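You operate a simulated robot arm through the tools that you are given. There is no shell and no other tool.

The job below is to be done with a simulated robot arm. You get a single attempt, and the scene is never put back.

Task
Gather the end cap and the tube from the drawers in the yellow tray.
Fine: both drawers shut again; leave the rest.
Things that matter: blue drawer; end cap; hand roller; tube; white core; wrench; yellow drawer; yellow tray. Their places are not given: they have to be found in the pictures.

Only the result counts: the job must be done as asked and must still hold three seconds after the hand-in. Knocking over, shifting, dropping, spilling or breaking anything else fails it. A push-on lid holds only when it is set on centred and level and pressed home; a screw cap is set on level and turned clockwise until tight.

Robot
A 6-joint arm with a three-finger gripper, fixed in place. Base frame: the origin is at the foot of the arm, x ahead of it, y to its left, z up. Lengths are in mm, angles in degrees, forces in N, time in s.
Its first joint turns from -166.0 to 166.0 degrees. Payload 4.89 kg.
The TCP is the grasp point between the finger pads, 30 mm short of the fingertips. In the tool frame z runs along the fingers and y along their closing line. Largest opening 164 mm; the body of the gripper starts 125 mm behind the TCP.
Orientation is that of the tool frame in the base frame, as [roll, pitch, yaw] about the fixed x, y, z axes, in that order (R = Rz(yaw) Ry(pitch) Rx(roll)). With the fingers straight down and closing along the base's y, the tool's x points along the base's -x, its y along +y and its z along -z.

Tools
- The arm moves only by the tool drive_tool. Its argument "increments" is a list of rows, each an object of numbers (a shift or turn left out is 0, a gripper value left out holds the last): "wx", "wy", "wz": the turn, a rotation vector about the base's x, y, z in units of 6 degrees (1.0 is 6 degrees); "tx", "ty", "tz": the shift along the base's x, y, z in units of 30 mm (1.0 is 30 mm); "hand": the opening, from 0 (shut) to 1 (fully open). In form: [{"wx": .., "wy": .., "wz": .., "tx": .., "ty": .., "tz": .., "hand": ..}, ...]. A call has 1 to 20 rows; each row shifts and turns the commanded pose from where the row before left it. A call with a number of a shift or a turn outside -1 to 1 is refused whole. Each row takes 0.2 s and may step no farther than 50 mm and 8.6 degrees from the row before; otherwise, or with a gripper value out of range, the whole call is refused. A pose out of reach is approached as far as the arm can. The call stops where the force on the tool passes 70 N (or 10 N more than at its start, if that is more) or the arm is blocked; 0.2 s more then pass. Each finger travels about 108 mm/s and halts on what it meets, pressing with about 39 N; the grip force reading is that of the motor and also rises with nothing between the fingers. The clock runs only during rows and for 0.2 s after the last one: add rows that do not move to give the fingers time. The reply holds the time, the measured pose of the TCP, the force on the tool along the base axes, the opening and the grip force, in the units named above and with some noise, with the torque about the TCP (base axes, N m) and any sound that the robot's microphone picked up.
- Cameras (640 x 400 px; columns grow to the right, rows downward): "scene" is fixed at [54.3, -643.6, 1194.9]; the picture's right is [0.71, -0.71, 0.00], its down [-0.20, -0.20, -0.96] and it looks along [0.68, 0.68, -0.28] (base axes); focal length 362 px, centre (320, 200). "wrist" rides on the gripper at [76, -2, -152] in the tool frame; the picture's right is [0.02, 1.00, 0.00], its down [-0.88, 0.02, -0.47] and it looks along [-0.47, 0.01, 0.88] (tool axes); focal length 247 px, centre (320, 200).
- capture(camera): a new picture of that camera. It takes no simulated time.
- move_column(by): slides the trunk up (or, below 0, down) by that many mm; the arm rides with it, the base frame stays. It gives what a move gives, with no picture.
- pixel_to_xyz(camera, pixels): there is no depth. For up to 12 entries [column, row, z] of the newest picture of that camera ("zoom" is the newest enlarged one), the place [x, y] in the base frame at which the ray of that pixel passes the height z, good to about 2 mm, but the place of the scene camera against the robot may be out by one fixed shift of up to 12 mm in any direction. It takes no simulated time.
- close_up(camera, box): a new picture of the part [left, top, right, bottom] of that camera's present view, enlarged. It takes no simulated time.
- close_job(): hands the job in; it is judged then, once.

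Unless the task says otherwise, let go and move clear before handing in.

The tools are called after ">>>" by a JSON object that holds its "fn" and its "kwargs". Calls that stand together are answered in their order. drive_tool: Moves the arm, as the interface text tells. Its arguments: {"type":"object","properties":{"increments":{"type":"array","items":{"type":"object","properties":{"wx":{"type":"number"},"wy":{"type":"number"},"wz":{"type":"number"},"tx":{"type":"number"},"ty":{"type":"number"},"tz":{"type":"number"},"hand":{"type":"number"}}}}},"required":["increments"]} The other tools are called the same way: move_column (by) slides the trunk up or down; capture (camera) takes a picture; pixel_to_xyz (camera, pixels) gives the place at which the rays of pixels pass given heights; close_up (camera, box) takes an enlarged picture of a part of a camera's view; close_job () hands the job in.

At the start:

```text
t: 0.0
tool_pos: [610.2, 209.0, 1078.8]
orientation: [180.0, 0.0, -180.0]
force: [-0.3, 0.8, 0.5]
ft_torque: [-0.03, -0.02, 0.02]
width: 163.9
finger_force: 0.1
trunk travel left (down, up): [-150.0, 240.0]
```

scene: 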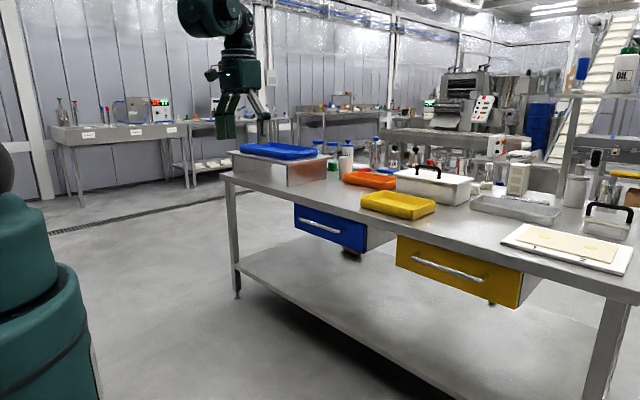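
wrist: 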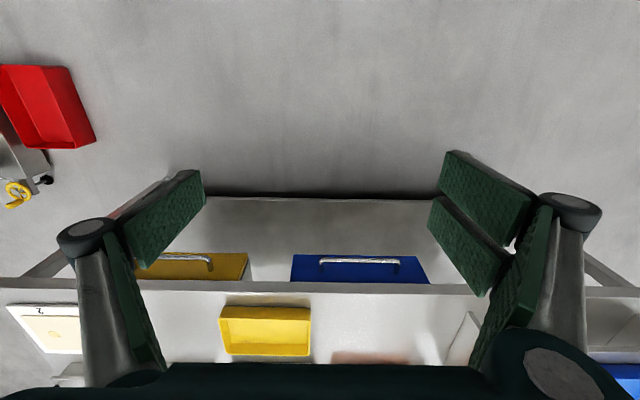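

The scene picture shows a table with a blue drawer (around 330,228), a yellow drawer (around 460,270) and the yellow tray (around 398,205). I'll take enlarged views before moving anything.

>>> {"fn": "close_up", "kwargs": {"camera": "scene", "box": [220, 120, 420, 245]}}

>>> {"fn": "close_up", "kwargs": {"camera": "scene", "box": [380, 140, 640, 310]}}

>>> {"fn": "close_up", "kwargs": {"camera": "wrist", "box": [0, 180, 640, 400]}}

```text
3.20 times, centred on (320, 182) of scene
```

zoom: 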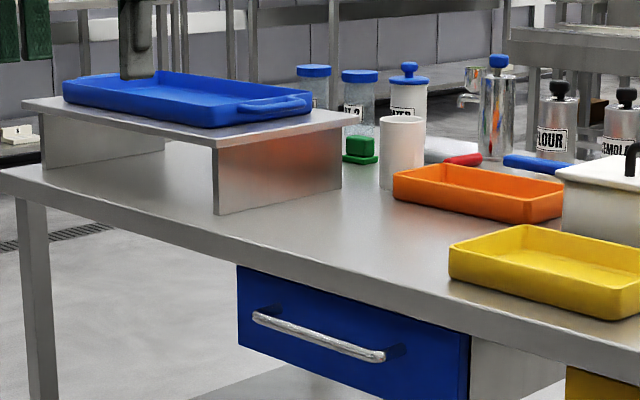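

```text
2.35 times, centred on (510, 225) of scene
```

zoom: 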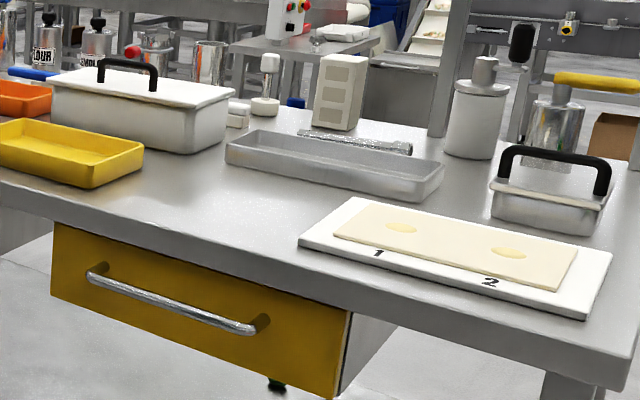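

```text
1.00 times, centred on (320, 290) of wrist (not enlarged: the box is as wide or as high as the picture)
```

zoom: 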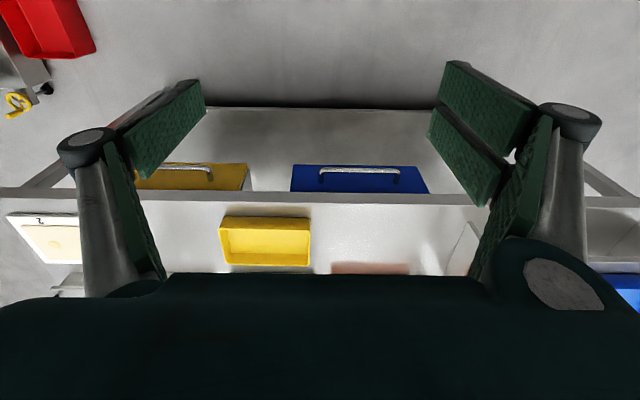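

The yellow tray shows at wrist (265,330) and scene (398,205), so I'll triangulate heights by asking for rays at several z values.

>>> {"fn": "pixel_to_xyz", "kwargs": {"camera": "wrist", "pixels": [[220, 355, 780], [311, 355, 780], [220, 307, 820], [311, 307, 820], [320, 283, 780], [320, 283, 740], [321, 262, 650], [399, 262, 650], [292, 256, 700], [416, 256, 700], [136, 278, 700], [213, 262, 650]]}}

>>> {"fn": "capture", "kwargs": {"camera": "scene"}}

>>> {"fn": "pixel_to_xyz", "kwargs": {"camera": "scene", "pixels": [[361, 207, 780], [411, 219, 780], [435, 211, 780], [361, 196, 820], [435, 202, 820], [228, 180, 780], [300, 220, 700], [340, 233, 700], [412, 257, 700], [480, 280, 700], [545, 255, 780], [237, 290, 0]]}}

```text
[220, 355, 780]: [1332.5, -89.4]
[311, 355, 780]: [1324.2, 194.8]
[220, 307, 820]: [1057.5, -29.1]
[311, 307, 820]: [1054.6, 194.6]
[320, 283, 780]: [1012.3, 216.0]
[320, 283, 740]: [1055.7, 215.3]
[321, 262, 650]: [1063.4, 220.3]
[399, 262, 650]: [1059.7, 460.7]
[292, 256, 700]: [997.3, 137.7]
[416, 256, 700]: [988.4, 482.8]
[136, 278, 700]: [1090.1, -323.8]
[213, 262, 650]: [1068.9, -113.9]
```

```text
taken
```

scene: 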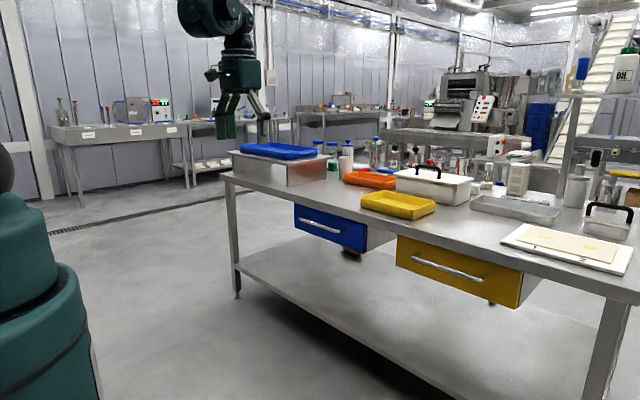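

```text
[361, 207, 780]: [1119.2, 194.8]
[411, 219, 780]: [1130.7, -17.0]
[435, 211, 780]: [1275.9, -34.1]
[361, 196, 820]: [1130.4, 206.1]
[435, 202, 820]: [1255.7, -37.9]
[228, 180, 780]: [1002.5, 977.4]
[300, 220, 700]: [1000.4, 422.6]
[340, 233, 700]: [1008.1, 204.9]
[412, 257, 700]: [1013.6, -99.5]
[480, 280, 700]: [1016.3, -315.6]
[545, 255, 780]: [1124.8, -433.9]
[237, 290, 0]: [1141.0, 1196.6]
```

Rough triangulation gives the tray near (1180, 68) and about 795 high, with the table front edge near x≈1010. The wrist view at (320,283) is partly blocked by the gripper, so I'll tilt the tool forward 30° to look over the table and drawers better.

>>> {"fn": "drive_tool", "kwargs": {"increments": [{"wy": -1, "tz": 0.5}, {"wy": -1, "tz": 0.5}, {"wy": -1, "tz": 0.5}, {"wy": -1, "tz": 0.5}, {"wy": -1, "tz": 0.5}]}}

>>> {"fn": "capture", "kwargs": {"camera": "wrist"}}

```text
t: 1.2
tool_pos: [609.9, 207.9, 1153.7]
orientation: [-180.0, 30.2, 179.9]
force: [1.6, 0.7, -0.7]
ft_torque: [-0.04, 0.11, -0.02]
width: 163.7
finger_force: 0.1
trunk travel left (down, up): [-150.0, 240.0]
```

```text
taken
```

wrist: 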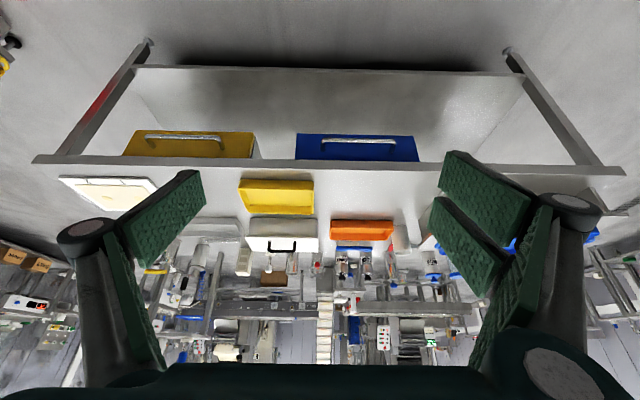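

The tilted wrist view now shows both drawers (handles at about (185,138) and (358,141)) and the tray at (276,197). I'll enlarge it and convert key points.

>>> {"fn": "close_up", "kwargs": {"camera": "wrist", "box": [100, 110, 440, 260]}}

>>> {"fn": "pixel_to_xyz", "kwargs": {"camera": "wrist", "pixels": [[320, 160, 780], [320, 160, 800], [40, 157, 780], [618, 168, 780], [238, 179, 820], [314, 181, 820], [248, 214, 820], [314, 215, 820], [296, 160, 740], [418, 161, 740], [322, 140, 680], [395, 142, 680]]}}

```text
1.88 times, centred on (270, 185) of wrist
```

zoom: 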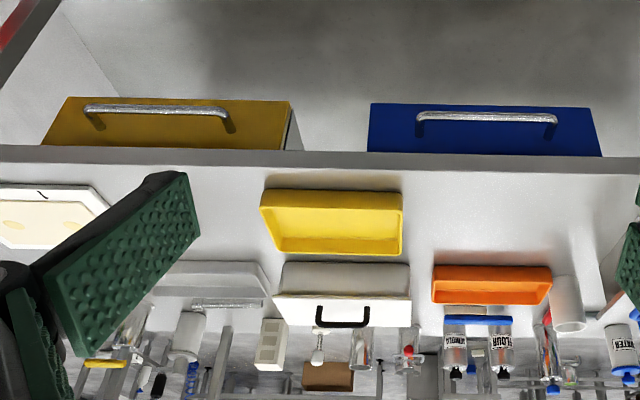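

```text
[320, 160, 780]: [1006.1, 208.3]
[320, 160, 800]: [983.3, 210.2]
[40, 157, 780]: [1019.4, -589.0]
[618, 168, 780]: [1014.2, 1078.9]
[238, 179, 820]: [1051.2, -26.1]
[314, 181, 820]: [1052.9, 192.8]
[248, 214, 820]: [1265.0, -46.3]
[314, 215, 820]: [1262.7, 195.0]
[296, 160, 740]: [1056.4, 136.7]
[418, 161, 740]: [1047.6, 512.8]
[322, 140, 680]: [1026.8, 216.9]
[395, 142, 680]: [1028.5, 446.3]
```

The tray corners are clear in the zoom at (270,188), (402,192), (261,206), (404,210). I'll convert them at several heights and compare with the scene camera.

>>> {"fn": "pixel_to_xyz", "kwargs": {"camera": "zoom", "pixels": [[270, 188, 760], [270, 188, 800], [402, 192, 760], [402, 192, 800], [261, 206, 800], [261, 206, 840], [404, 210, 800], [404, 210, 840], [275, 252, 800], [275, 252, 840], [320, 148, 740], [320, 148, 780]]}}

>>> {"fn": "pixel_to_xyz", "kwargs": {"camera": "scene", "pixels": [[412.3, 220, 760], [412.3, 220, 800], [361.5, 207, 760], [361.5, 207, 800], [413, 209.4, 800], [413, 209.4, 840], [361, 197, 800], [361, 197, 840], [435, 204, 800], [435, 204, 840]]}}

>>> {"fn": "close_up", "kwargs": {"camera": "scene", "box": [280, 180, 440, 280]}}

>>> {"fn": "close_up", "kwargs": {"camera": "scene", "box": [380, 220, 540, 320]}}

```text
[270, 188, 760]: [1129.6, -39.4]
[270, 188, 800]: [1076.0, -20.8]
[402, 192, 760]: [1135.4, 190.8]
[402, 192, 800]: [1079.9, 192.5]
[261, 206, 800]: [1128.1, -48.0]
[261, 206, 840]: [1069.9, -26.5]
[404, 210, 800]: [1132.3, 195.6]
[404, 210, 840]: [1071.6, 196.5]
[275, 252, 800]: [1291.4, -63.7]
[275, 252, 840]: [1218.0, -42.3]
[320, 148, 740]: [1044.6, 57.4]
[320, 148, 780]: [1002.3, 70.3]
```

```text
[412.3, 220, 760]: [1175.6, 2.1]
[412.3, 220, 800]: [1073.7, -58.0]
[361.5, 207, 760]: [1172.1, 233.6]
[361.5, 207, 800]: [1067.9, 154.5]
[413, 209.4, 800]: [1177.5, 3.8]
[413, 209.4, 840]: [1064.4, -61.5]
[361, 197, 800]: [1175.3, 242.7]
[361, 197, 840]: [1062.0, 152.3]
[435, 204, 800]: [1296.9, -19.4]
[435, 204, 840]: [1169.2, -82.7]
```

```text
4.00 times, centred on (360, 230) of scene
```

zoom: 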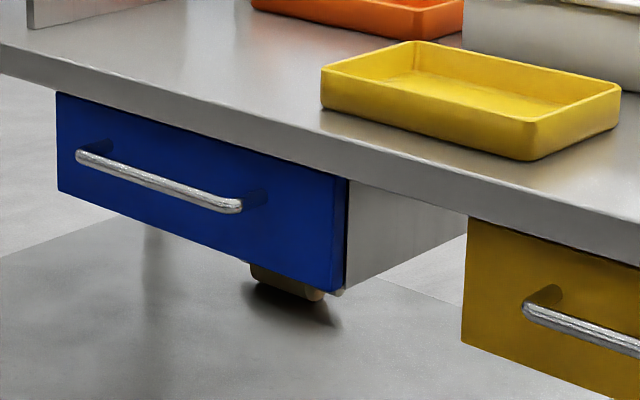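

```text
4.00 times, centred on (460, 270) of scene
```

zoom: 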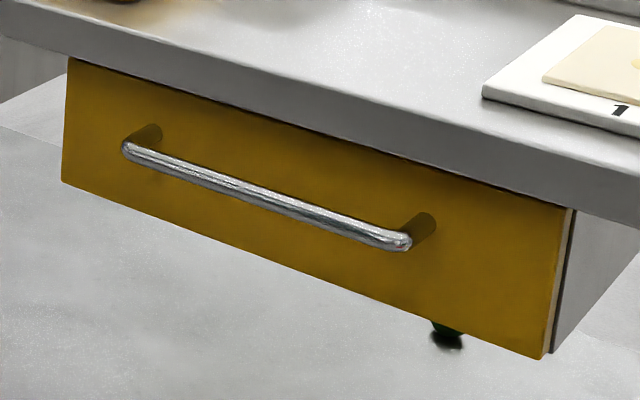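

The handle bar of the blue drawer triangulates to about x≈1015, z≈692, y≈217–442. I'll refine the drawer fronts, the yellow handle and the table edge the same way.

>>> {"fn": "pixel_to_xyz", "kwargs": {"camera": "wrist", "pixels": [[296.6, 133.3, 640], [412.4, 135.5, 640], [145.2, 134.9, 700], [221.2, 137.6, 700], [137, 130, 640], [254, 133, 640], [320, 168, 781], [320, 159, 750], [122, 157, 740], [220, 240, 781]]}}

>>> {"fn": "pixel_to_xyz", "kwargs": {"camera": "scene", "pixels": [[294.5, 227.5, 640], [364, 253, 640], [411.5, 256.75, 700], [481, 280, 700], [395.3, 265, 640], [516, 309.5, 640], [294, 203, 740], [366.5, 225, 740], [397, 234.5, 740], [523.5, 272, 740], [350, 250, 250], [492, 304, 250]]}}

```text
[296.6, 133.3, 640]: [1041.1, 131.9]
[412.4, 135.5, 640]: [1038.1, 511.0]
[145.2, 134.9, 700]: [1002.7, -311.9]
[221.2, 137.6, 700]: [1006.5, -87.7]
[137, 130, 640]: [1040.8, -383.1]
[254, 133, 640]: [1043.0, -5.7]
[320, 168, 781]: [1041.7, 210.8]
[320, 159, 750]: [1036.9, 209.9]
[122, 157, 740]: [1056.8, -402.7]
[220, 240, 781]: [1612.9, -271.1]
```

```text
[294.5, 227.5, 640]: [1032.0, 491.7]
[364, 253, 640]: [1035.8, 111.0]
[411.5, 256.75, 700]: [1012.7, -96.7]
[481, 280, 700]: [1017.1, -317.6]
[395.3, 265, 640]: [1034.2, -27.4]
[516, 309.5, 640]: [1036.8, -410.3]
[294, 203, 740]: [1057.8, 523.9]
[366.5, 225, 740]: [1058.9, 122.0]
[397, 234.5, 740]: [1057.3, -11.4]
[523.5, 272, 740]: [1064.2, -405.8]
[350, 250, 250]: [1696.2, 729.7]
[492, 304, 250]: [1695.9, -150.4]
```

The drawer fronts come out at about x≈1055, z 625–742 and both handles at z≈692, x≈1017 (blue centred near y≈328, yellow near y≈-200). The tray is far away at x≈1100–1250, so I'll test the reach above it with a forward tilt, staying high.

>>> {"fn": "drive_tool", "kwargs": {"increments": [{"tx": 1, "ty": -0.267, "tz": -0.4, "wy": -0.2}, {"tx": 1, "ty": -0.267, "tz": -0.4, "wy": -0.2}, {"tx": 1, "ty": -0.267, "tz": -0.4, "wy": -0.2}, {"tx": 1, "ty": -0.267, "tz": -0.4, "wy": -0.2}, {"tx": 1, "ty": -0.267, "tz": -0.4, "wy": -0.2}, {"tx": 1, "ty": -0.267, "tz": -0.4, "wy": -0.2}, {"tx": 1, "ty": -0.267, "tz": -0.4, "wy": -0.2}, {"tx": 1, "ty": -0.267, "tz": -0.4, "wy": -0.2}, {"tx": 1, "ty": -0.267, "tz": -0.4, "wy": -0.2}, {"tx": 1, "ty": -0.267, "tz": -0.4, "wy": -0.2}, {"tx": 1, "ty": -0.267, "tz": -0.4, "wy": -0.2}, {"tx": 1, "ty": -0.267, "tz": -0.4, "wy": -0.2}, {"tx": 1, "ty": -0.267, "tz": -0.4, "wy": -0.2}, {"tx": 1, "ty": -0.267, "tz": -0.4, "wy": -0.2}, {"tx": 1, "ty": -0.267, "tz": -0.4, "wy": -0.2}, {"tx": 1, "ty": -0.267, "tz": -0.4, "wy": -0.2}]}}

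>>> {"fn": "capture", "kwargs": {"camera": "wrist"}}

>>> {"fn": "capture", "kwargs": {"camera": "scene"}}

```text
t: 4.6
tool_pos: [1092.5, 79.6, 961.3]
orientation: [179.9, 49.3, 180.0]
force: [-1.1, 0.7, 1.0]
ft_torque: [-0.03, -0.01, -0.05]
width: 164.2
finger_force: 0.1
trunk travel left (down, up): [-150.0, 240.0]
```

```text
taken
```

wrist: 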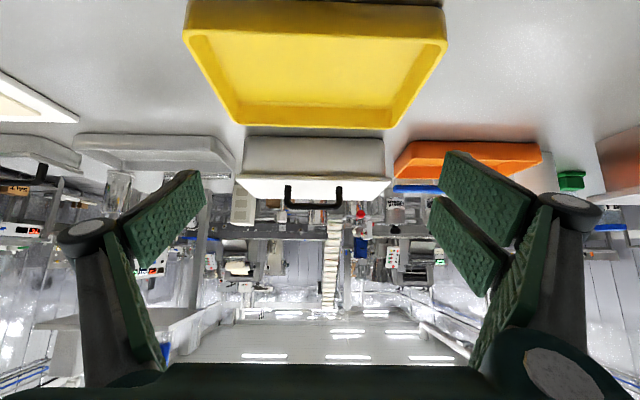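

```text
taken
```

scene: 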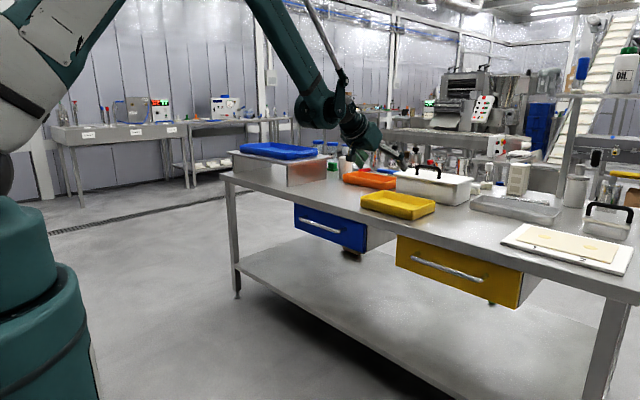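

The arm reached (1092,80,961) at a 49° tilt, and the wrist view shows the tray from (185,35) to (390,128). I'll measure the tray from here and look for other objects.

>>> {"fn": "pixel_to_xyz", "kwargs": {"camera": "wrist", "pixels": [[184, 33, 820], [448, 42, 820], [238, 125, 820], [388, 129, 820], [188, 2, 781], [445, 10, 781], [225, 100, 785], [405, 105, 785], [205, 36, 785], [435, 40, 785]]}}

>>> {"fn": "close_up", "kwargs": {"camera": "wrist", "box": [160, 0, 480, 220]}}

```text
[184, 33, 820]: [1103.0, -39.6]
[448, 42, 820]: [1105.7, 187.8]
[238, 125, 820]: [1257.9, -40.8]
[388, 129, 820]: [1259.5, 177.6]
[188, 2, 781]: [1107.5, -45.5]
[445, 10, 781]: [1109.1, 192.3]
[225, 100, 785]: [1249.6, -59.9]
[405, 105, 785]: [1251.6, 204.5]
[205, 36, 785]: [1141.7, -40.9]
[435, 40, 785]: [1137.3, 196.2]
```

```text
1.82 times, centred on (320, 110) of wrist
```

zoom: 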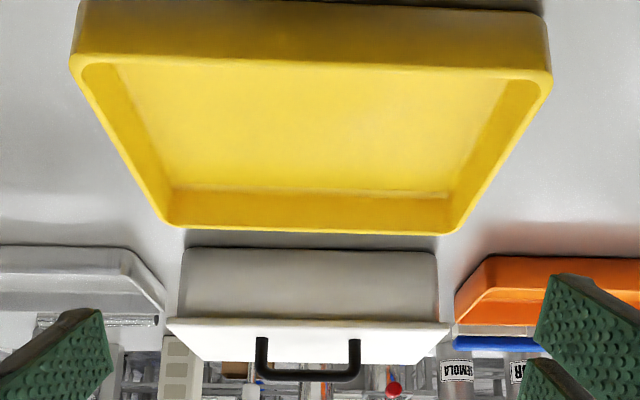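

The tray rim spans about x 1103–1258, y -40–185. Now I'll back off toward the blue drawer, staying high, and roll the gripper 90° so that the fingers close across the handle bar.

>>> {"fn": "drive_tool", "kwargs": {"increments": [{"tx": -0.9, "ty": 0.9, "wy": 0.1, "hand": 0.4}, {"tx": -0.9, "ty": 0.9, "wy": 0.1}, {"tx": -0.9, "ty": 0.9, "wy": 0.1}, {"tx": -0.9, "ty": 0.9, "wy": 0.1}, {"tx": -0.9, "ty": 0.9, "wy": 0.1}, {"tx": -0.9, "ty": 0.9, "wy": 0.1}, {"tx": -0.9, "ty": 0.9, "wy": 0.1}, {"tx": -0.9, "ty": 0.9}, {"tx": -0.9, "ty": 0.9}]}}

>>> {"fn": "drive_tool", "kwargs": {"increments": [{"wx": 0.7071, "wz": -0.7071}, {"wx": 0.7071, "wz": -0.7071}, {"wx": 0.7071, "wz": -0.7071}, {"wx": 0.7071, "wz": -0.7071}, {"wx": 0.7071, "wz": -0.7071}, {"wx": 0.7071, "wz": -0.7071}, {"wx": 0.7071, "wz": -0.7071}, {"wx": 0.7071, "wz": -0.7071}, {"wx": 0.7071, "wz": -0.7071}, {"wx": 0.7071, "wz": -0.7071}, {"wx": 0.7071, "wz": -0.7071}, {"wx": 0.7071, "wz": -0.7071}, {"wx": 0.7071, "wz": -0.7071}, {"wx": 0.7071, "wz": -0.7071}, {"wx": 0.7071, "wz": -0.7071}]}}

>>> {"fn": "capture", "kwargs": {"camera": "wrist"}}

```text
t: 6.6
tool_pos: [846.2, 321.2, 961.0]
orientation: [-179.9, 44.9, 179.9]
force: [1.5, -1.1, -1.2]
ft_torque: [0.11, 0.06, 0.11]
width: 65.4
finger_force: 0.0
trunk travel left (down, up): [-150.0, 240.0]
```

```text
t: 9.8
tool_pos: [846.9, 323.5, 962.5]
orientation: [135.0, 0.1, 90.1]
force: [0.6, -1.4, -0.6]
ft_torque: [0.01, -0.01, -0.04]
width: 65.8
finger_force: 0.0
trunk travel left (down, up): [-150.0, 240.0]
```

```text
taken
```

wrist: 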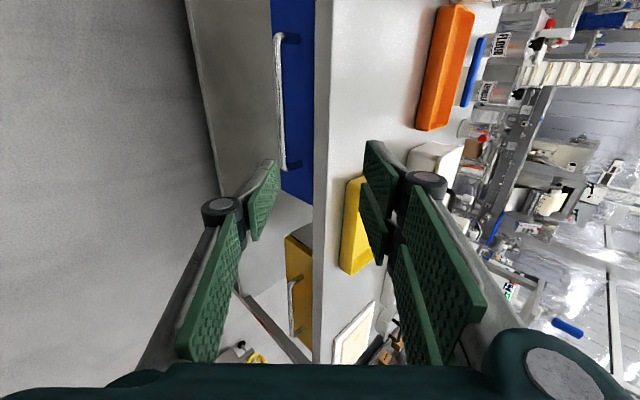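

The gripper is rolled, and the blue handle shows at columns 278–290, rows 35–170. I'll enlarge it and check the handle's position from this closer view.

>>> {"fn": "close_up", "kwargs": {"camera": "wrist", "box": [180, 0, 420, 220]}}

>>> {"fn": "pixel_to_xyz", "kwargs": {"camera": "wrist", "pixels": [[277, 36, 692], [285, 165, 692], [280, 100, 692], [280, 100, 680], [280, 100, 704], [316, 100, 745], [328, 100, 781]]}}

```text
1.82 times, centred on (300, 110) of wrist
```

zoom: 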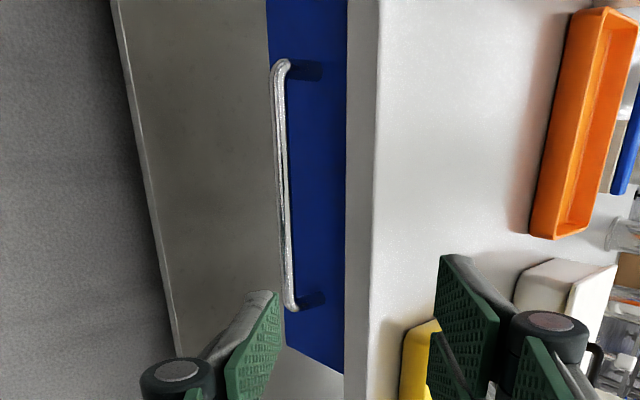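

```text
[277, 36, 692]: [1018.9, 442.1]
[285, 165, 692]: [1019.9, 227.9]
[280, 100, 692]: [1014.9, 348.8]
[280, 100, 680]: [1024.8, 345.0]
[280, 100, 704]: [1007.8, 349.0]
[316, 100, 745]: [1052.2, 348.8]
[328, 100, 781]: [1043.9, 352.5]
```

The bar centre reads about (1016, ~330, 692). I'll narrow the fingers to about 34 mm and move to a pre-approach point along the 45° tool line, then look again.

>>> {"fn": "drive_tool", "kwargs": {"increments": [{"tx": 0.433, "ty": 0.025, "tz": -0.985, "hand": 0.21}, {"tx": 0.433, "ty": 0.025, "tz": -0.985}, {"tx": 0.433, "ty": 0.025, "tz": -0.985}, {"tx": 0.433, "ty": 0.025, "tz": -0.985}, {"tx": 0.433, "ty": 0.025, "tz": -0.985}, {"tx": 0.433, "ty": 0.025, "tz": -0.985}, {}]}}

>>> {"fn": "capture", "kwargs": {"camera": "wrist"}}

>>> {"fn": "close_up", "kwargs": {"camera": "scene", "box": [250, 150, 450, 275]}}

```text
t: 11.4
tool_pos: [922.3, 326.1, 783.2]
orientation: [135.0, -0.1, 90.0]
force: [-0.2, 0.0, -0.2]
ft_torque: [-0.01, 0.04, -0.01]
width: 34.5
finger_force: 0.0
trunk travel left (down, up): [-150.0, 240.0]
```

```text
taken
```

wrist: 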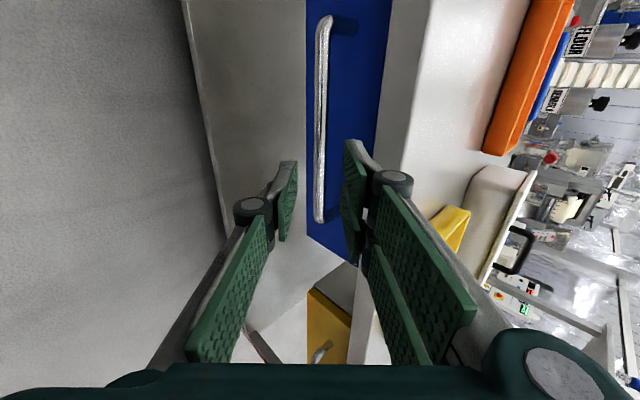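

```text
3.20 times, centred on (350, 212) of scene
```

zoom: 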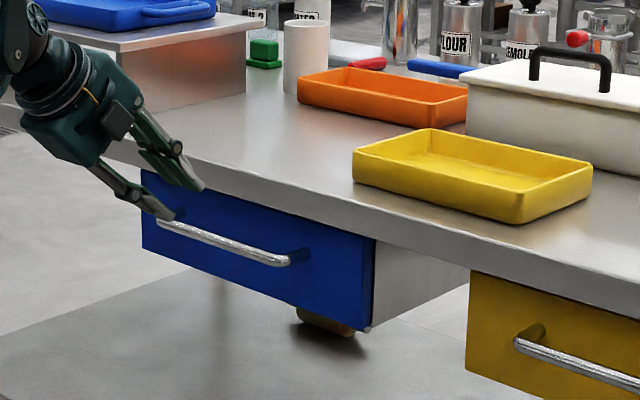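

The bar runs through wrist column ~321, centred between the fingertips at about 292 and 350. I'll check its position from here before closing in.

>>> {"fn": "pixel_to_xyz", "kwargs": {"camera": "wrist", "pixels": [[322, 60, 692], [321, 100, 692], [320, 150, 692], [319, 210, 692], [321, 100, 680], [321, 100, 704], [308, 100, 625], [377, 100, 745]]}}

```text
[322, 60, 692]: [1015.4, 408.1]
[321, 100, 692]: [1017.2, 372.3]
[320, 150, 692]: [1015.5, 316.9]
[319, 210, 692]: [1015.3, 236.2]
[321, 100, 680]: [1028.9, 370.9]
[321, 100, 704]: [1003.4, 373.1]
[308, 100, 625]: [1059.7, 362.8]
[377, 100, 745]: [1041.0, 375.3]
```

The bar lies within 2 mm of the tool line, about 130 mm ahead. I'll advance 115 mm along that line and close the fingers.

>>> {"fn": "drive_tool", "kwargs": {"increments": [{"tx": 0.69, "tz": -0.667}, {"tx": 0.69, "tz": -0.667}, {"tx": 0.69, "tz": -0.667}, {"tx": 0.69, "tz": -0.667}, {}]}}

>>> {"fn": "capture", "kwargs": {"camera": "wrist"}}

>>> {"fn": "close_up", "kwargs": {"camera": "scene", "box": [260, 180, 400, 268]}}

```text
t: 12.6
tool_pos: [1007.5, 327.3, 701.7]
orientation: [135.0, -0.1, 90.1]
force: [1.0, -0.2, -0.2]
ft_torque: [0.0, 0.0, 0.01]
width: 34.6
finger_force: 0.0
trunk travel left (down, up): [-150.0, 240.0]
```

```text
taken
```

wrist: 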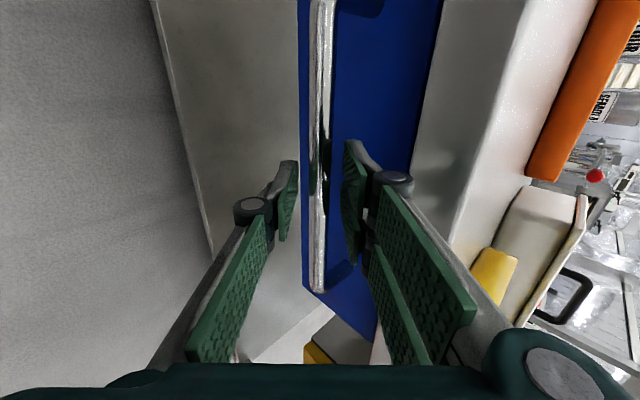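

```text
4.55 times, centred on (330, 224) of scene
```

zoom: 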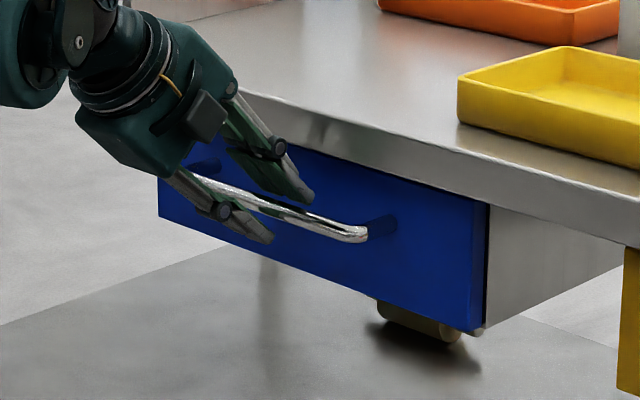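

The scene zoom shows the bar between the two fingers around (255,205). I'll close the grip.

>>> {"fn": "drive_tool", "kwargs": {"increments": [{"hand": 0}, {}, {}]}}

```text
t: 13.4
tool_pos: [1007.6, 327.0, 700.4]
orientation: [135.1, 0.0, 89.9]
force: [-3.2, -3.3, -4.8]
ft_torque: [0.05, 0.06, -0.08]
width: 15.2
finger_force: 44.9
trunk travel left (down, up): [-150.0, 240.0]
```

The fingers hold the bar (width 15 mm). I'll pull gently toward -x and watch the force.

>>> {"fn": "drive_tool", "kwargs": {"increments": [{"tx": -0.4}, {"tx": -0.4}, {"tx": -0.4}, {"tx": -0.4}, {"tx": -0.4}]}}

>>> {"fn": "capture", "kwargs": {"camera": "scene"}}

```text
t: 14.6
tool_pos: [950.1, 328.5, 702.0]
orientation: [135.2, 0.1, 89.9]
force: [-1.8, -16.8, -45.3]
ft_torque: [-0.2, 0.32, -0.17]
width: 15.2
finger_force: 44.9
trunk travel left (down, up): [-150.0, 240.0]
```

```text
taken
```

scene: 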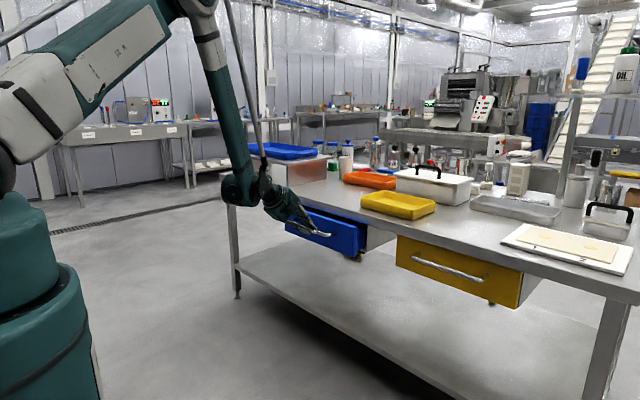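

The drawer has opened by about 57 mm. A force of -45 N in z has built up, so I'll relieve it with small down and -y corrections before pulling on.

>>> {"fn": "drive_tool", "kwargs": {"increments": [{"tz": -0.05, "ty": -0.03}, {}]}}

```text
t: 15.2
tool_pos: [949.1, 328.1, 702.1]
orientation: [135.0, 0.1, 90.0]
force: [0.5, -12.3, -25.8]
ft_torque: [-0.37, 0.22, -0.57]
width: 15.1
finger_force: 44.6
trunk travel left (down, up): [-150.0, 240.0]
```

The correction helped (about 13 N per mm). I'll relieve a little more and keep pulling.

>>> {"fn": "drive_tool", "kwargs": {"increments": [{"tz": -0.06, "ty": -0.07}, {"tx": -0.5}, {"tx": -0.5}, {"tx": -0.5}, {"tx": -0.5}, {}]}}

```text
t: 16.6
tool_pos: [889.4, 323.6, 701.6]
orientation: [135.0, -0.1, 90.1]
force: [-0.1, 31.1, 22.4]
ft_torque: [0.47, -0.18, 0.31]
width: 14.8
finger_force: 44.9
trunk travel left (down, up): [-150.0, 240.0]
```

The forces flipped sign (y +31, z +22), so I'll correct slightly the other way and continue the pull.

>>> {"fn": "drive_tool", "kwargs": {"increments": [{"tz": 0.05, "ty": 0.06}, {"tx": -0.5}, {"tx": -0.5}, {"tx": -0.5}, {"tx": -0.5}, {}]}}

>>> {"fn": "capture", "kwargs": {"camera": "scene"}}

```text
t: 18.0
tool_pos: [848.0, 341.8, 718.5]
orientation: [135.1, 0.1, 90.1]
force: [-0.1, 0.6, 0.0]
ft_torque: [-0.02, -0.04, 0.02]
width: 0.0
finger_force: 45.0
out of reach, approached as far as the arm can: row 3, 4, 5
trunk travel left (down, up): [-150.0, 240.0]
```

```text
taken
```

scene: 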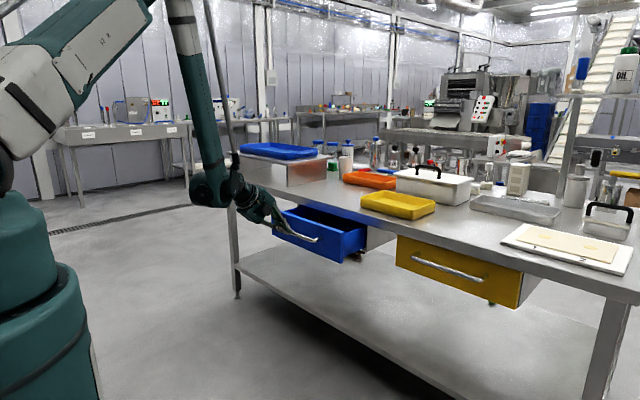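

At x≈850 the 45° pose hit the arm's inner reach limit and the fingers slipped off (width 0). The drawer is about 130 mm open, so I'll check the wrist view before re-gripping with a steeper tool.

>>> {"fn": "capture", "kwargs": {"camera": "wrist"}}

>>> {"fn": "close_up", "kwargs": {"camera": "scene", "box": [230, 170, 390, 270]}}

```text
taken
```

wrist: 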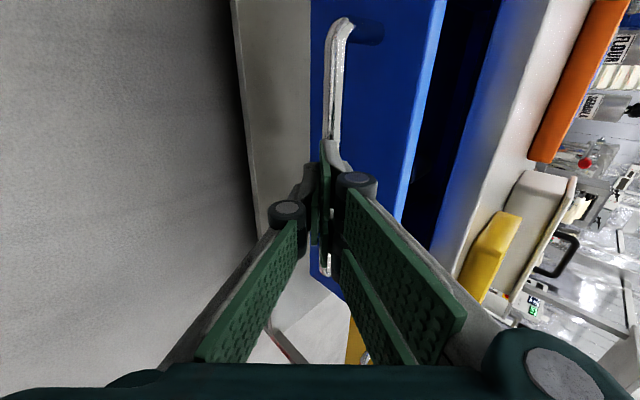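

```text
4.00 times, centred on (310, 220) of scene
```

zoom: 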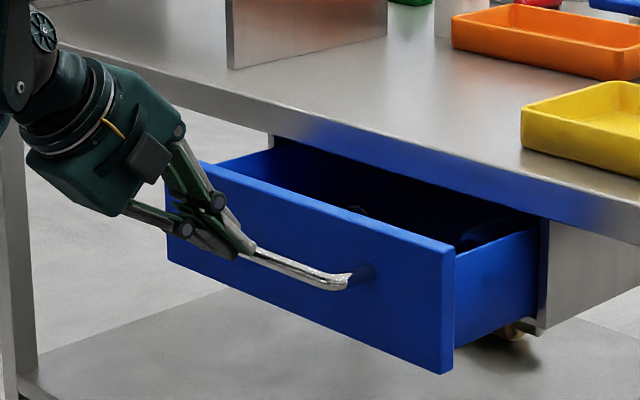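

The drawer is partly open with two dark shapes inside (zoom (355,210) and (475,235)). I'll raise the trunk, which lifts the tool straight clear of the handle and should also widen the near reach.

>>> {"fn": "move_column", "kwargs": {"by": 200}}

>>> {"fn": "capture", "kwargs": {"camera": "wrist"}}

>>> {"fn": "capture", "kwargs": {"camera": "scene"}}

```text
t: 20.2
tool_pos: [848.6, 339.4, 917.5]
orientation: [135.3, 0.1, 89.9]
force: [-0.3, -0.4, 0.0]
ft_torque: [0.01, 0.0, 0.0]
width: 0.0
finger_force: 44.4
trunk travel left (down, up): [-350.0, 40.0]
```

```text
taken
```

wrist: 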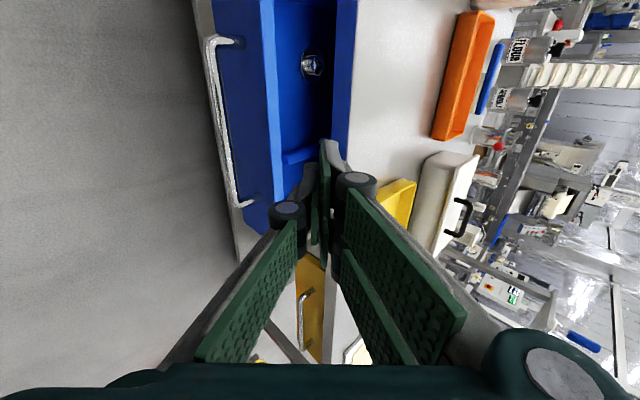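

```text
taken
```

scene: 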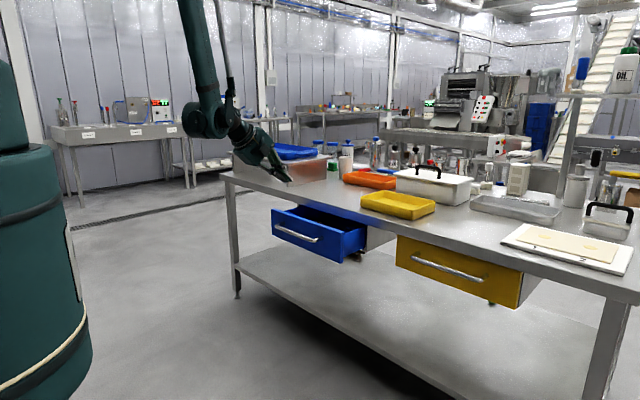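

With the trunk up, the wrist view shows the open blue drawer with a small metal piece at (312,66) and the handle along columns 205–240. I'll enlarge and locate them.

>>> {"fn": "close_up", "kwargs": {"camera": "wrist", "box": [180, 0, 400, 220]}}

>>> {"fn": "pixel_to_xyz", "kwargs": {"camera": "wrist", "pixels": [[213, 80, 692], [222, 130, 692], [229, 165, 692], [312, 66, 640], [267, 80, 742], [236, 203, 692], [210, 40, 692]]}}

```text
1.82 times, centred on (290, 110) of wrist
```

zoom: 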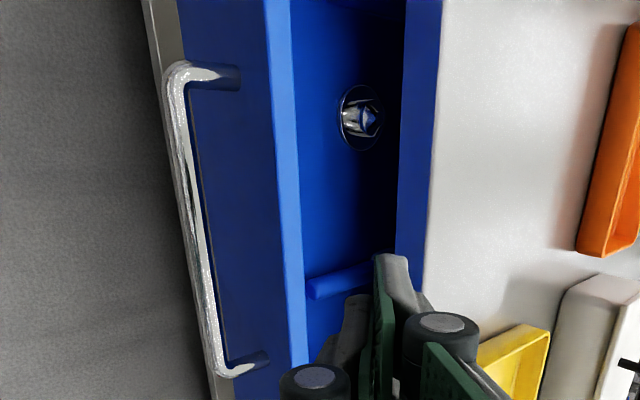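

```text
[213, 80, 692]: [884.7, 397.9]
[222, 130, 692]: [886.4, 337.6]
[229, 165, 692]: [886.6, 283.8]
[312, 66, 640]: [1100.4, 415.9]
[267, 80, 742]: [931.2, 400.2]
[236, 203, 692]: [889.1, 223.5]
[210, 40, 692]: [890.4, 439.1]
```

The bar is now at about x≈887, z≈692, and the metal end cap sits further back at x≈1090, y≈416. I'll turn the tool vertical above the bar with a 34 mm opening.

>>> {"fn": "drive_tool", "kwargs": {"increments": [{"wy": 0.9375, "tx": 0.16, "ty": -0.04, "tz": -0.45, "hand": 0.21}, {"wy": 0.9375, "tx": 0.16, "ty": -0.04, "tz": -0.45}, {"wy": 0.9375, "tx": 0.16, "ty": -0.04, "tz": -0.45}, {"wy": 0.9375, "tx": 0.16, "ty": -0.04, "tz": -0.45}, {"wy": 0.9375, "tx": 0.16, "ty": -0.04, "tz": -0.45}, {"wy": 0.9375, "tx": 0.16, "ty": -0.04, "tz": -0.45}, {"wy": 0.9375, "tx": 0.16, "ty": -0.04, "tz": -0.45}, {"wy": 0.9375, "tx": 0.16, "ty": -0.04, "tz": -0.45}, {}]}}

>>> {"fn": "capture", "kwargs": {"camera": "wrist"}}

>>> {"fn": "close_up", "kwargs": {"camera": "scene", "box": [200, 130, 400, 270]}}

```text
t: 22.2
tool_pos: [886.2, 329.0, 809.1]
orientation: [-179.6, 0.1, 90.1]
force: [-0.2, -0.4, -1.2]
ft_torque: [-0.06, 0.1, -0.01]
width: 34.5
finger_force: 0.1
trunk travel left (down, up): [-350.0, 40.0]
```

```text
taken
```

wrist: 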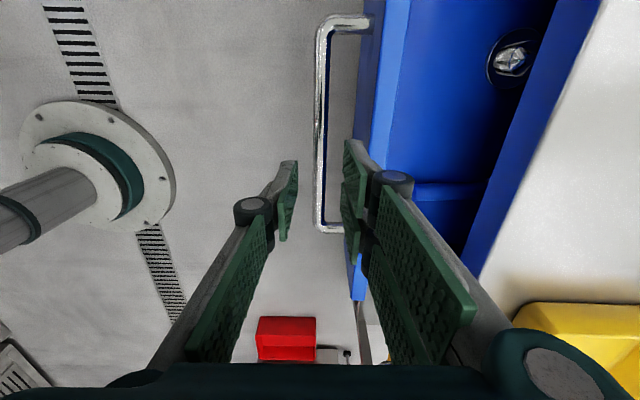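

```text
2.86 times, centred on (300, 200) of scene
```

zoom: 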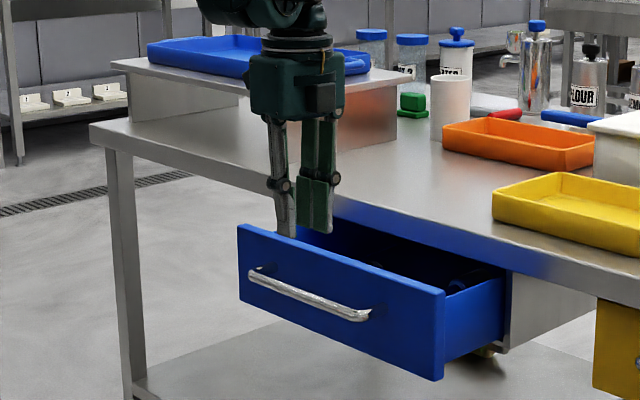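

The bar is at wrist column ~320, centred between the fingertips. I'll verify the x position of the bar and the panel, then descend.

>>> {"fn": "pixel_to_xyz", "kwargs": {"camera": "wrist", "pixels": [[320, 100, 692], [320, 150, 692], [320, 200, 692], [375, 120, 742], [396, 120, 742], [368, 120, 742], [512, 60, 650], [590, 60, 742]]}}

```text
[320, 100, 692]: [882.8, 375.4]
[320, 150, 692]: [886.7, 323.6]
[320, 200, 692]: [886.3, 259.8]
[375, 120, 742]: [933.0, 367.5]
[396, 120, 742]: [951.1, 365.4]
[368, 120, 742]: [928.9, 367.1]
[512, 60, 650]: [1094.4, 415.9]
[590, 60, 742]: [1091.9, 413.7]
```

The bar is at x≈885 and the panel face at x≈929, so there is room for the rear finger. I'll descend to z≈702 and grip.

>>> {"fn": "drive_tool", "kwargs": {"increments": [{"tz": -0.892}, {"tz": -0.892}, {"tz": -0.892}, {"tz": -0.892}, {}, {"hand": 0}, {}, {}]}}

```text
t: 24.0
tool_pos: [886.1, 329.1, 702.2]
orientation: [-179.9, 0.1, 89.9]
force: [-1.8, -2.4, -5.2]
ft_torque: [0.06, 0.01, -0.08]
width: 14.7
finger_force: 45.4
trunk travel left (down, up): [-350.0, 40.0]
```

The fingers hold the bar again (width 14.7 mm). I'll pull a further 60 mm and read the forces.

>>> {"fn": "drive_tool", "kwargs": {"increments": [{"tx": -0.5}, {"tx": -0.5}, {"tx": -0.5}, {"tx": -0.5}, {}]}}

```text
t: 25.2
tool_pos: [826.9, 328.6, 701.1]
orientation: [-179.7, 0.0, 90.1]
force: [-0.8, 7.9, -4.6]
ft_torque: [-0.59, -0.01, -0.16]
width: 14.6
finger_force: 44.9
trunk travel left (down, up): [-350.0, 40.0]
```

It moves smoothly with low forces (opened about 188 mm). I'll pull another 75 mm in smaller steps.

>>> {"fn": "drive_tool", "kwargs": {"increments": [{"tx": -0.5}, {"tx": -0.5}, {"tx": -0.5}, {"tx": -0.5}, {"tx": -0.5}, {}]}}

>>> {"fn": "capture", "kwargs": {"camera": "scene"}}

>>> {"fn": "capture", "kwargs": {"camera": "wrist"}}

```text
t: 26.6
tool_pos: [752.0, 328.9, 701.7]
orientation: [-179.8, 0.2, 90.0]
force: [-1.0, -0.1, 2.5]
ft_torque: [0.04, -0.04, -0.09]
width: 14.7
finger_force: 45.3
trunk travel left (down, up): [-350.0, 40.0]
```

```text
taken
```

scene: 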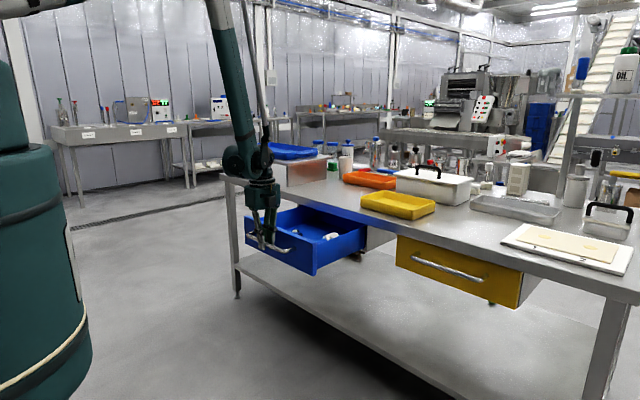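

```text
taken
```

wrist: 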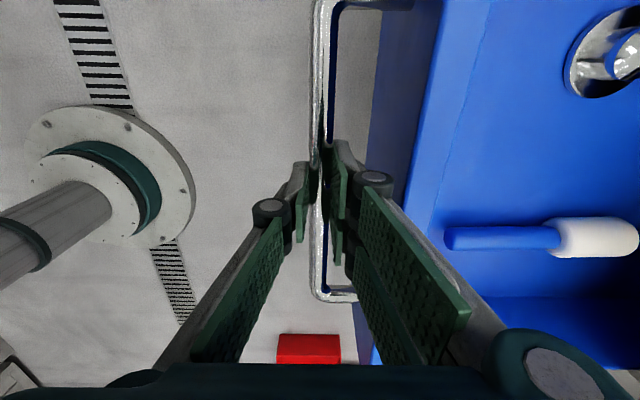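

The drawer is now about 264 mm open; inside are a metal flanged end cap (wrist (605,50)) and the blue-handled white roller (540,237). I'll release the handle and rise straight up.

>>> {"fn": "drive_tool", "kwargs": {"increments": [{"hand": 0.2}, {}, {"tz": 0.8}, {"tz": 1}, {"tz": 1}, {"tz": 1}, {"tz": 1}, {"tz": 1}]}}

>>> {"fn": "capture", "kwargs": {"camera": "wrist"}}

>>> {"fn": "close_up", "kwargs": {"camera": "scene", "box": [230, 180, 400, 290]}}

```text
t: 28.4
tool_pos: [752.0, 327.2, 878.8]
orientation: [-179.8, 0.1, 89.9]
force: [0.8, 0.1, -0.8]
ft_torque: [-0.05, 0.03, 0.02]
width: 32.8
finger_force: 0.0
trunk travel left (down, up): [-350.0, 40.0]
```

```text
taken
```

wrist: 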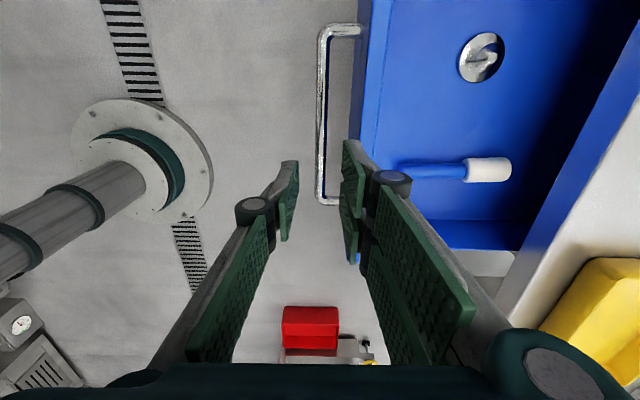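

```text
3.64 times, centred on (315, 235) of scene
```

zoom: 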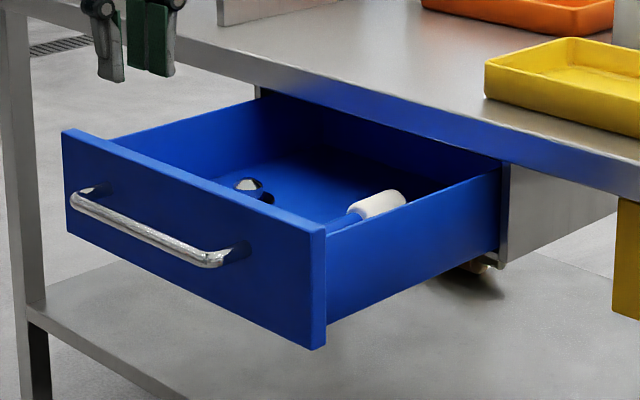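

I see the end cap at wrist (482,58) and the roller from (400,170) to (512,170). I'll enlarge and get positions.

>>> {"fn": "close_up", "kwargs": {"camera": "wrist", "box": [360, 0, 560, 200]}}

>>> {"fn": "pixel_to_xyz", "kwargs": {"camera": "wrist", "pixels": [[482, 58, 640], [459, 60, 640], [506, 52, 640], [485, 33, 640], [480, 83, 640], [400, 170, 650], [465, 170, 650], [512, 170, 650], [320, 100, 692], [520, 240, 650], [600, 80, 742]]}}

```text
2.00 times, centred on (460, 100) of wrist
```

zoom: 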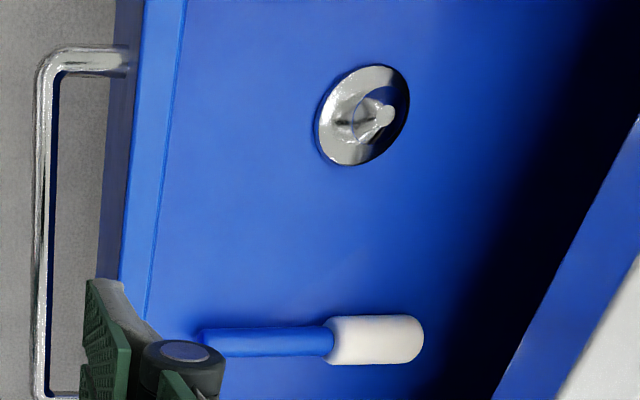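

```text
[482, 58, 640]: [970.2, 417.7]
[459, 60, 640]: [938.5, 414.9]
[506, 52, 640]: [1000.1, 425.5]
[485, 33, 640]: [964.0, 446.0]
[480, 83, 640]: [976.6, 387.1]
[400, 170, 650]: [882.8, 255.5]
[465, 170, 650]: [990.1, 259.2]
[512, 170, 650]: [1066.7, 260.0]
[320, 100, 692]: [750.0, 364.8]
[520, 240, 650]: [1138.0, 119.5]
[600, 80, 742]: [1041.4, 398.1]
```

The end cap is a flat disc about 60 mm wide with a hub, centred near (969, 417). I'll rotate the tool back so that it closes along y and move above it for a closer look.

>>> {"fn": "drive_tool", "kwargs": {"increments": [{"wz": 1, "tx": 0.46, "ty": 0.2}, {"wz": 1, "tx": 0.46, "ty": 0.2}, {"wz": 1, "tx": 0.46, "ty": 0.2}, {"wz": 1, "tx": 0.46, "ty": 0.2}, {"wz": 1, "tx": 0.46, "ty": 0.2}, {"wz": 1, "tx": 0.46, "ty": 0.2}, {"wz": 1, "tx": 0.46, "ty": 0.2}, {"wz": 1, "tx": 0.46, "ty": 0.2}, {"wz": 1, "tx": 0.46, "ty": 0.2}, {"wz": 1, "tx": 0.46, "ty": 0.2}, {"wz": 1, "tx": 0.46, "ty": 0.2}, {"wz": 1, "tx": 0.46, "ty": 0.2}, {"wz": 1, "tx": 0.46, "ty": 0.2}, {"wz": 1, "tx": 0.46, "ty": 0.2}, {"wz": 1, "tx": 0.46, "ty": 0.2, "hand": 0.7}]}}

>>> {"fn": "capture", "kwargs": {"camera": "wrist"}}

>>> {"fn": "close_up", "kwargs": {"camera": "wrist", "box": [220, 120, 420, 260]}}

```text
t: 31.6
tool_pos: [959.1, 420.2, 875.1]
orientation: [-179.9, 0.2, -179.8]
force: [0.1, 0.0, 0.2]
ft_torque: [-0.01, -0.02, -0.02]
width: 114.2
finger_force: 0.6
trunk travel left (down, up): [-350.0, 40.0]
```

```text
taken
```

wrist: 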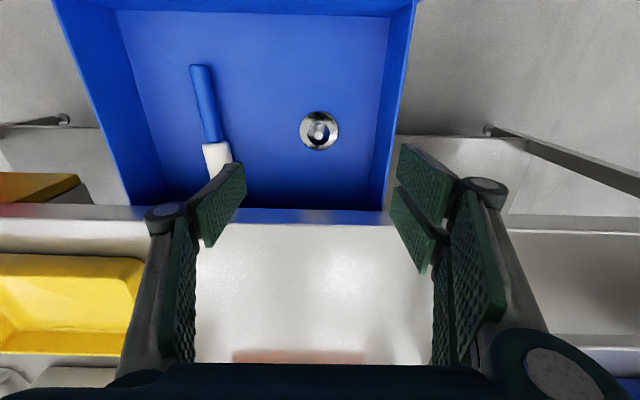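

```text
2.86 times, centred on (320, 190) of wrist
```

zoom: 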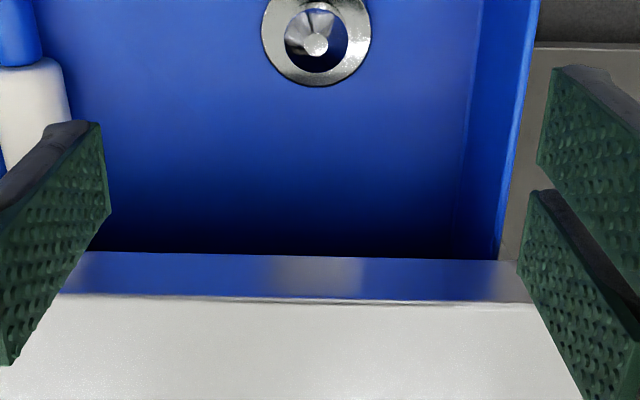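

The end cap is at wrist (320,130): a ring or shallow cup with a central stem. I'll zoom in on it and find its position and size.

>>> {"fn": "close_up", "kwargs": {"camera": "wrist", "box": [280, 100, 360, 160]}}

>>> {"fn": "pixel_to_xyz", "kwargs": {"camera": "wrist", "pixels": [[300, 131, 640], [340, 131, 640], [320, 111, 640], [320, 151, 640], [300, 131, 655], [340, 131, 655], [318, 130, 670], [387, 160, 640], [255, 213, 742], [120, 20, 640], [388, 14, 640], [140, 80, 640]]}}

```text
6.67 times, centred on (320, 130) of wrist
```

zoom: 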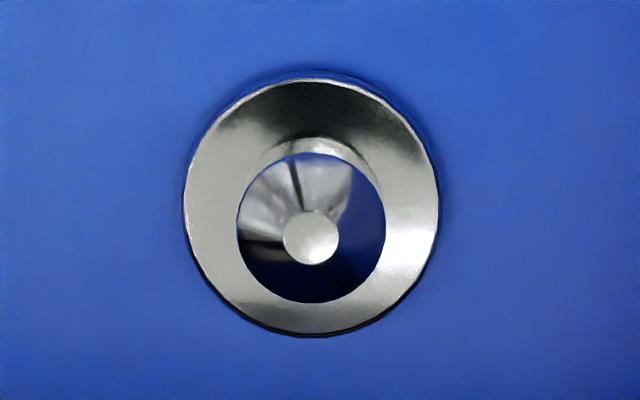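

```text
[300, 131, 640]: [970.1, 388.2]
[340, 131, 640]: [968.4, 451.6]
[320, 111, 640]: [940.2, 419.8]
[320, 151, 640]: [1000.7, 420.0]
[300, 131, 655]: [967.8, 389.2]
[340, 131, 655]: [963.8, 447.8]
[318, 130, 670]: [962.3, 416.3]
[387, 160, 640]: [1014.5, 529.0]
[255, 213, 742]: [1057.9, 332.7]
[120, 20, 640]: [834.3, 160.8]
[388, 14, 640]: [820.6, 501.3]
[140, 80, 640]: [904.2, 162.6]
```

The flange is about 60 mm across with a boss about 36 mm wide. I'll take a side look from the scene camera to judge its height.

>>> {"fn": "close_up", "kwargs": {"camera": "scene", "box": [280, 215, 350, 255]}}

```text
9.14 times, centred on (315, 235) of scene
```

zoom: 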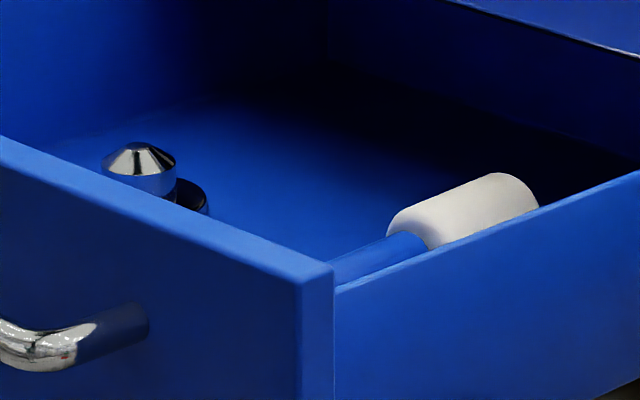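

From the side the cap is a flange with a cylindrical boss about 15 mm high topped by a cone, so I'll grip the boss. I'll tilt the tool 20° forward (the same tilt helps at the tray) and descend partway for a check.

>>> {"fn": "drive_tool", "kwargs": {"increments": [{"wy": -0.84, "hand": 0.43}, {"wy": -0.84}, {"wy": -0.84}, {"wy": -0.84}, {"tz": -1}, {"tz": -1}, {"tz": -1}, {"tz": -1}]}}

>>> {"fn": "capture", "kwargs": {"camera": "wrist"}}

>>> {"fn": "close_up", "kwargs": {"camera": "scene", "box": [230, 160, 400, 270]}}

```text
t: 33.4
tool_pos: [959.1, 418.9, 754.4]
orientation: [-179.8, 20.5, 180.0]
force: [-0.5, -1.0, 0.4]
ft_torque: [0.06, -0.07, 0.04]
width: 70.3
finger_force: 0.1
trunk travel left (down, up): [-350.0, 40.0]
```

```text
taken
```

wrist: 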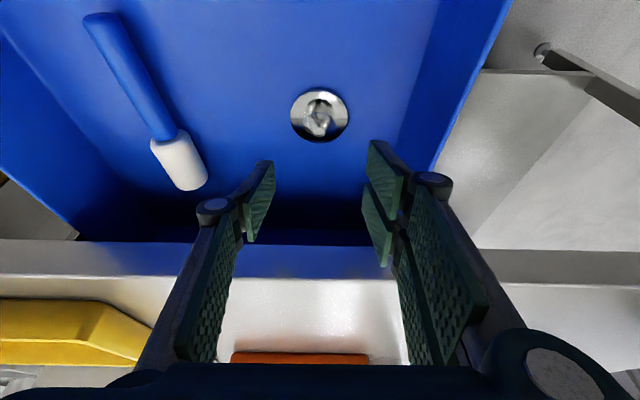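

```text
3.64 times, centred on (315, 215) of scene
```

zoom: 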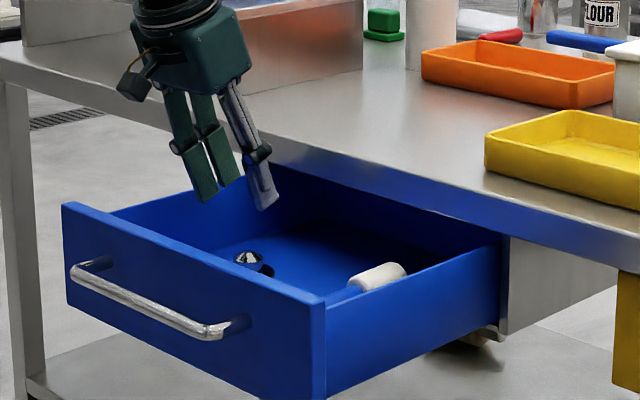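

The cap appears at wrist (320,114), in line with the fingers. I'll zoom in for a more exact centre and height estimate.

>>> {"fn": "close_up", "kwargs": {"camera": "wrist", "box": [270, 75, 370, 155]}}

>>> {"fn": "pixel_to_xyz", "kwargs": {"camera": "wrist", "pixels": [[291, 114, 642], [349, 116, 642], [320, 89, 642], [320, 142, 642], [320, 116, 635], [320, 116, 650]]}}

```text
5.00 times, centred on (320, 115) of wrist
```

zoom: 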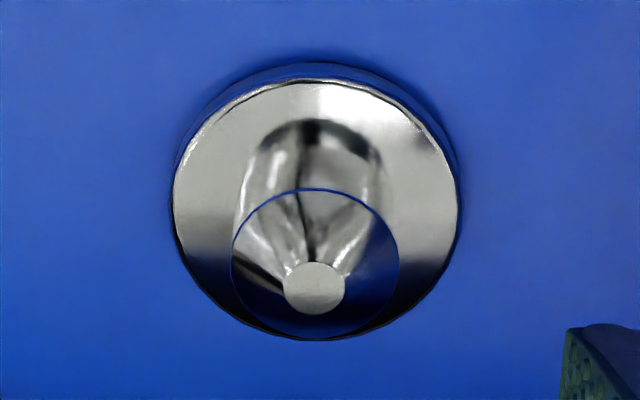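

```text
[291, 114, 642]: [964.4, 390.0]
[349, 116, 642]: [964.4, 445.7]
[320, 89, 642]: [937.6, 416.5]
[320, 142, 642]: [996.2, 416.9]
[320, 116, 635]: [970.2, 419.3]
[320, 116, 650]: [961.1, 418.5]
```

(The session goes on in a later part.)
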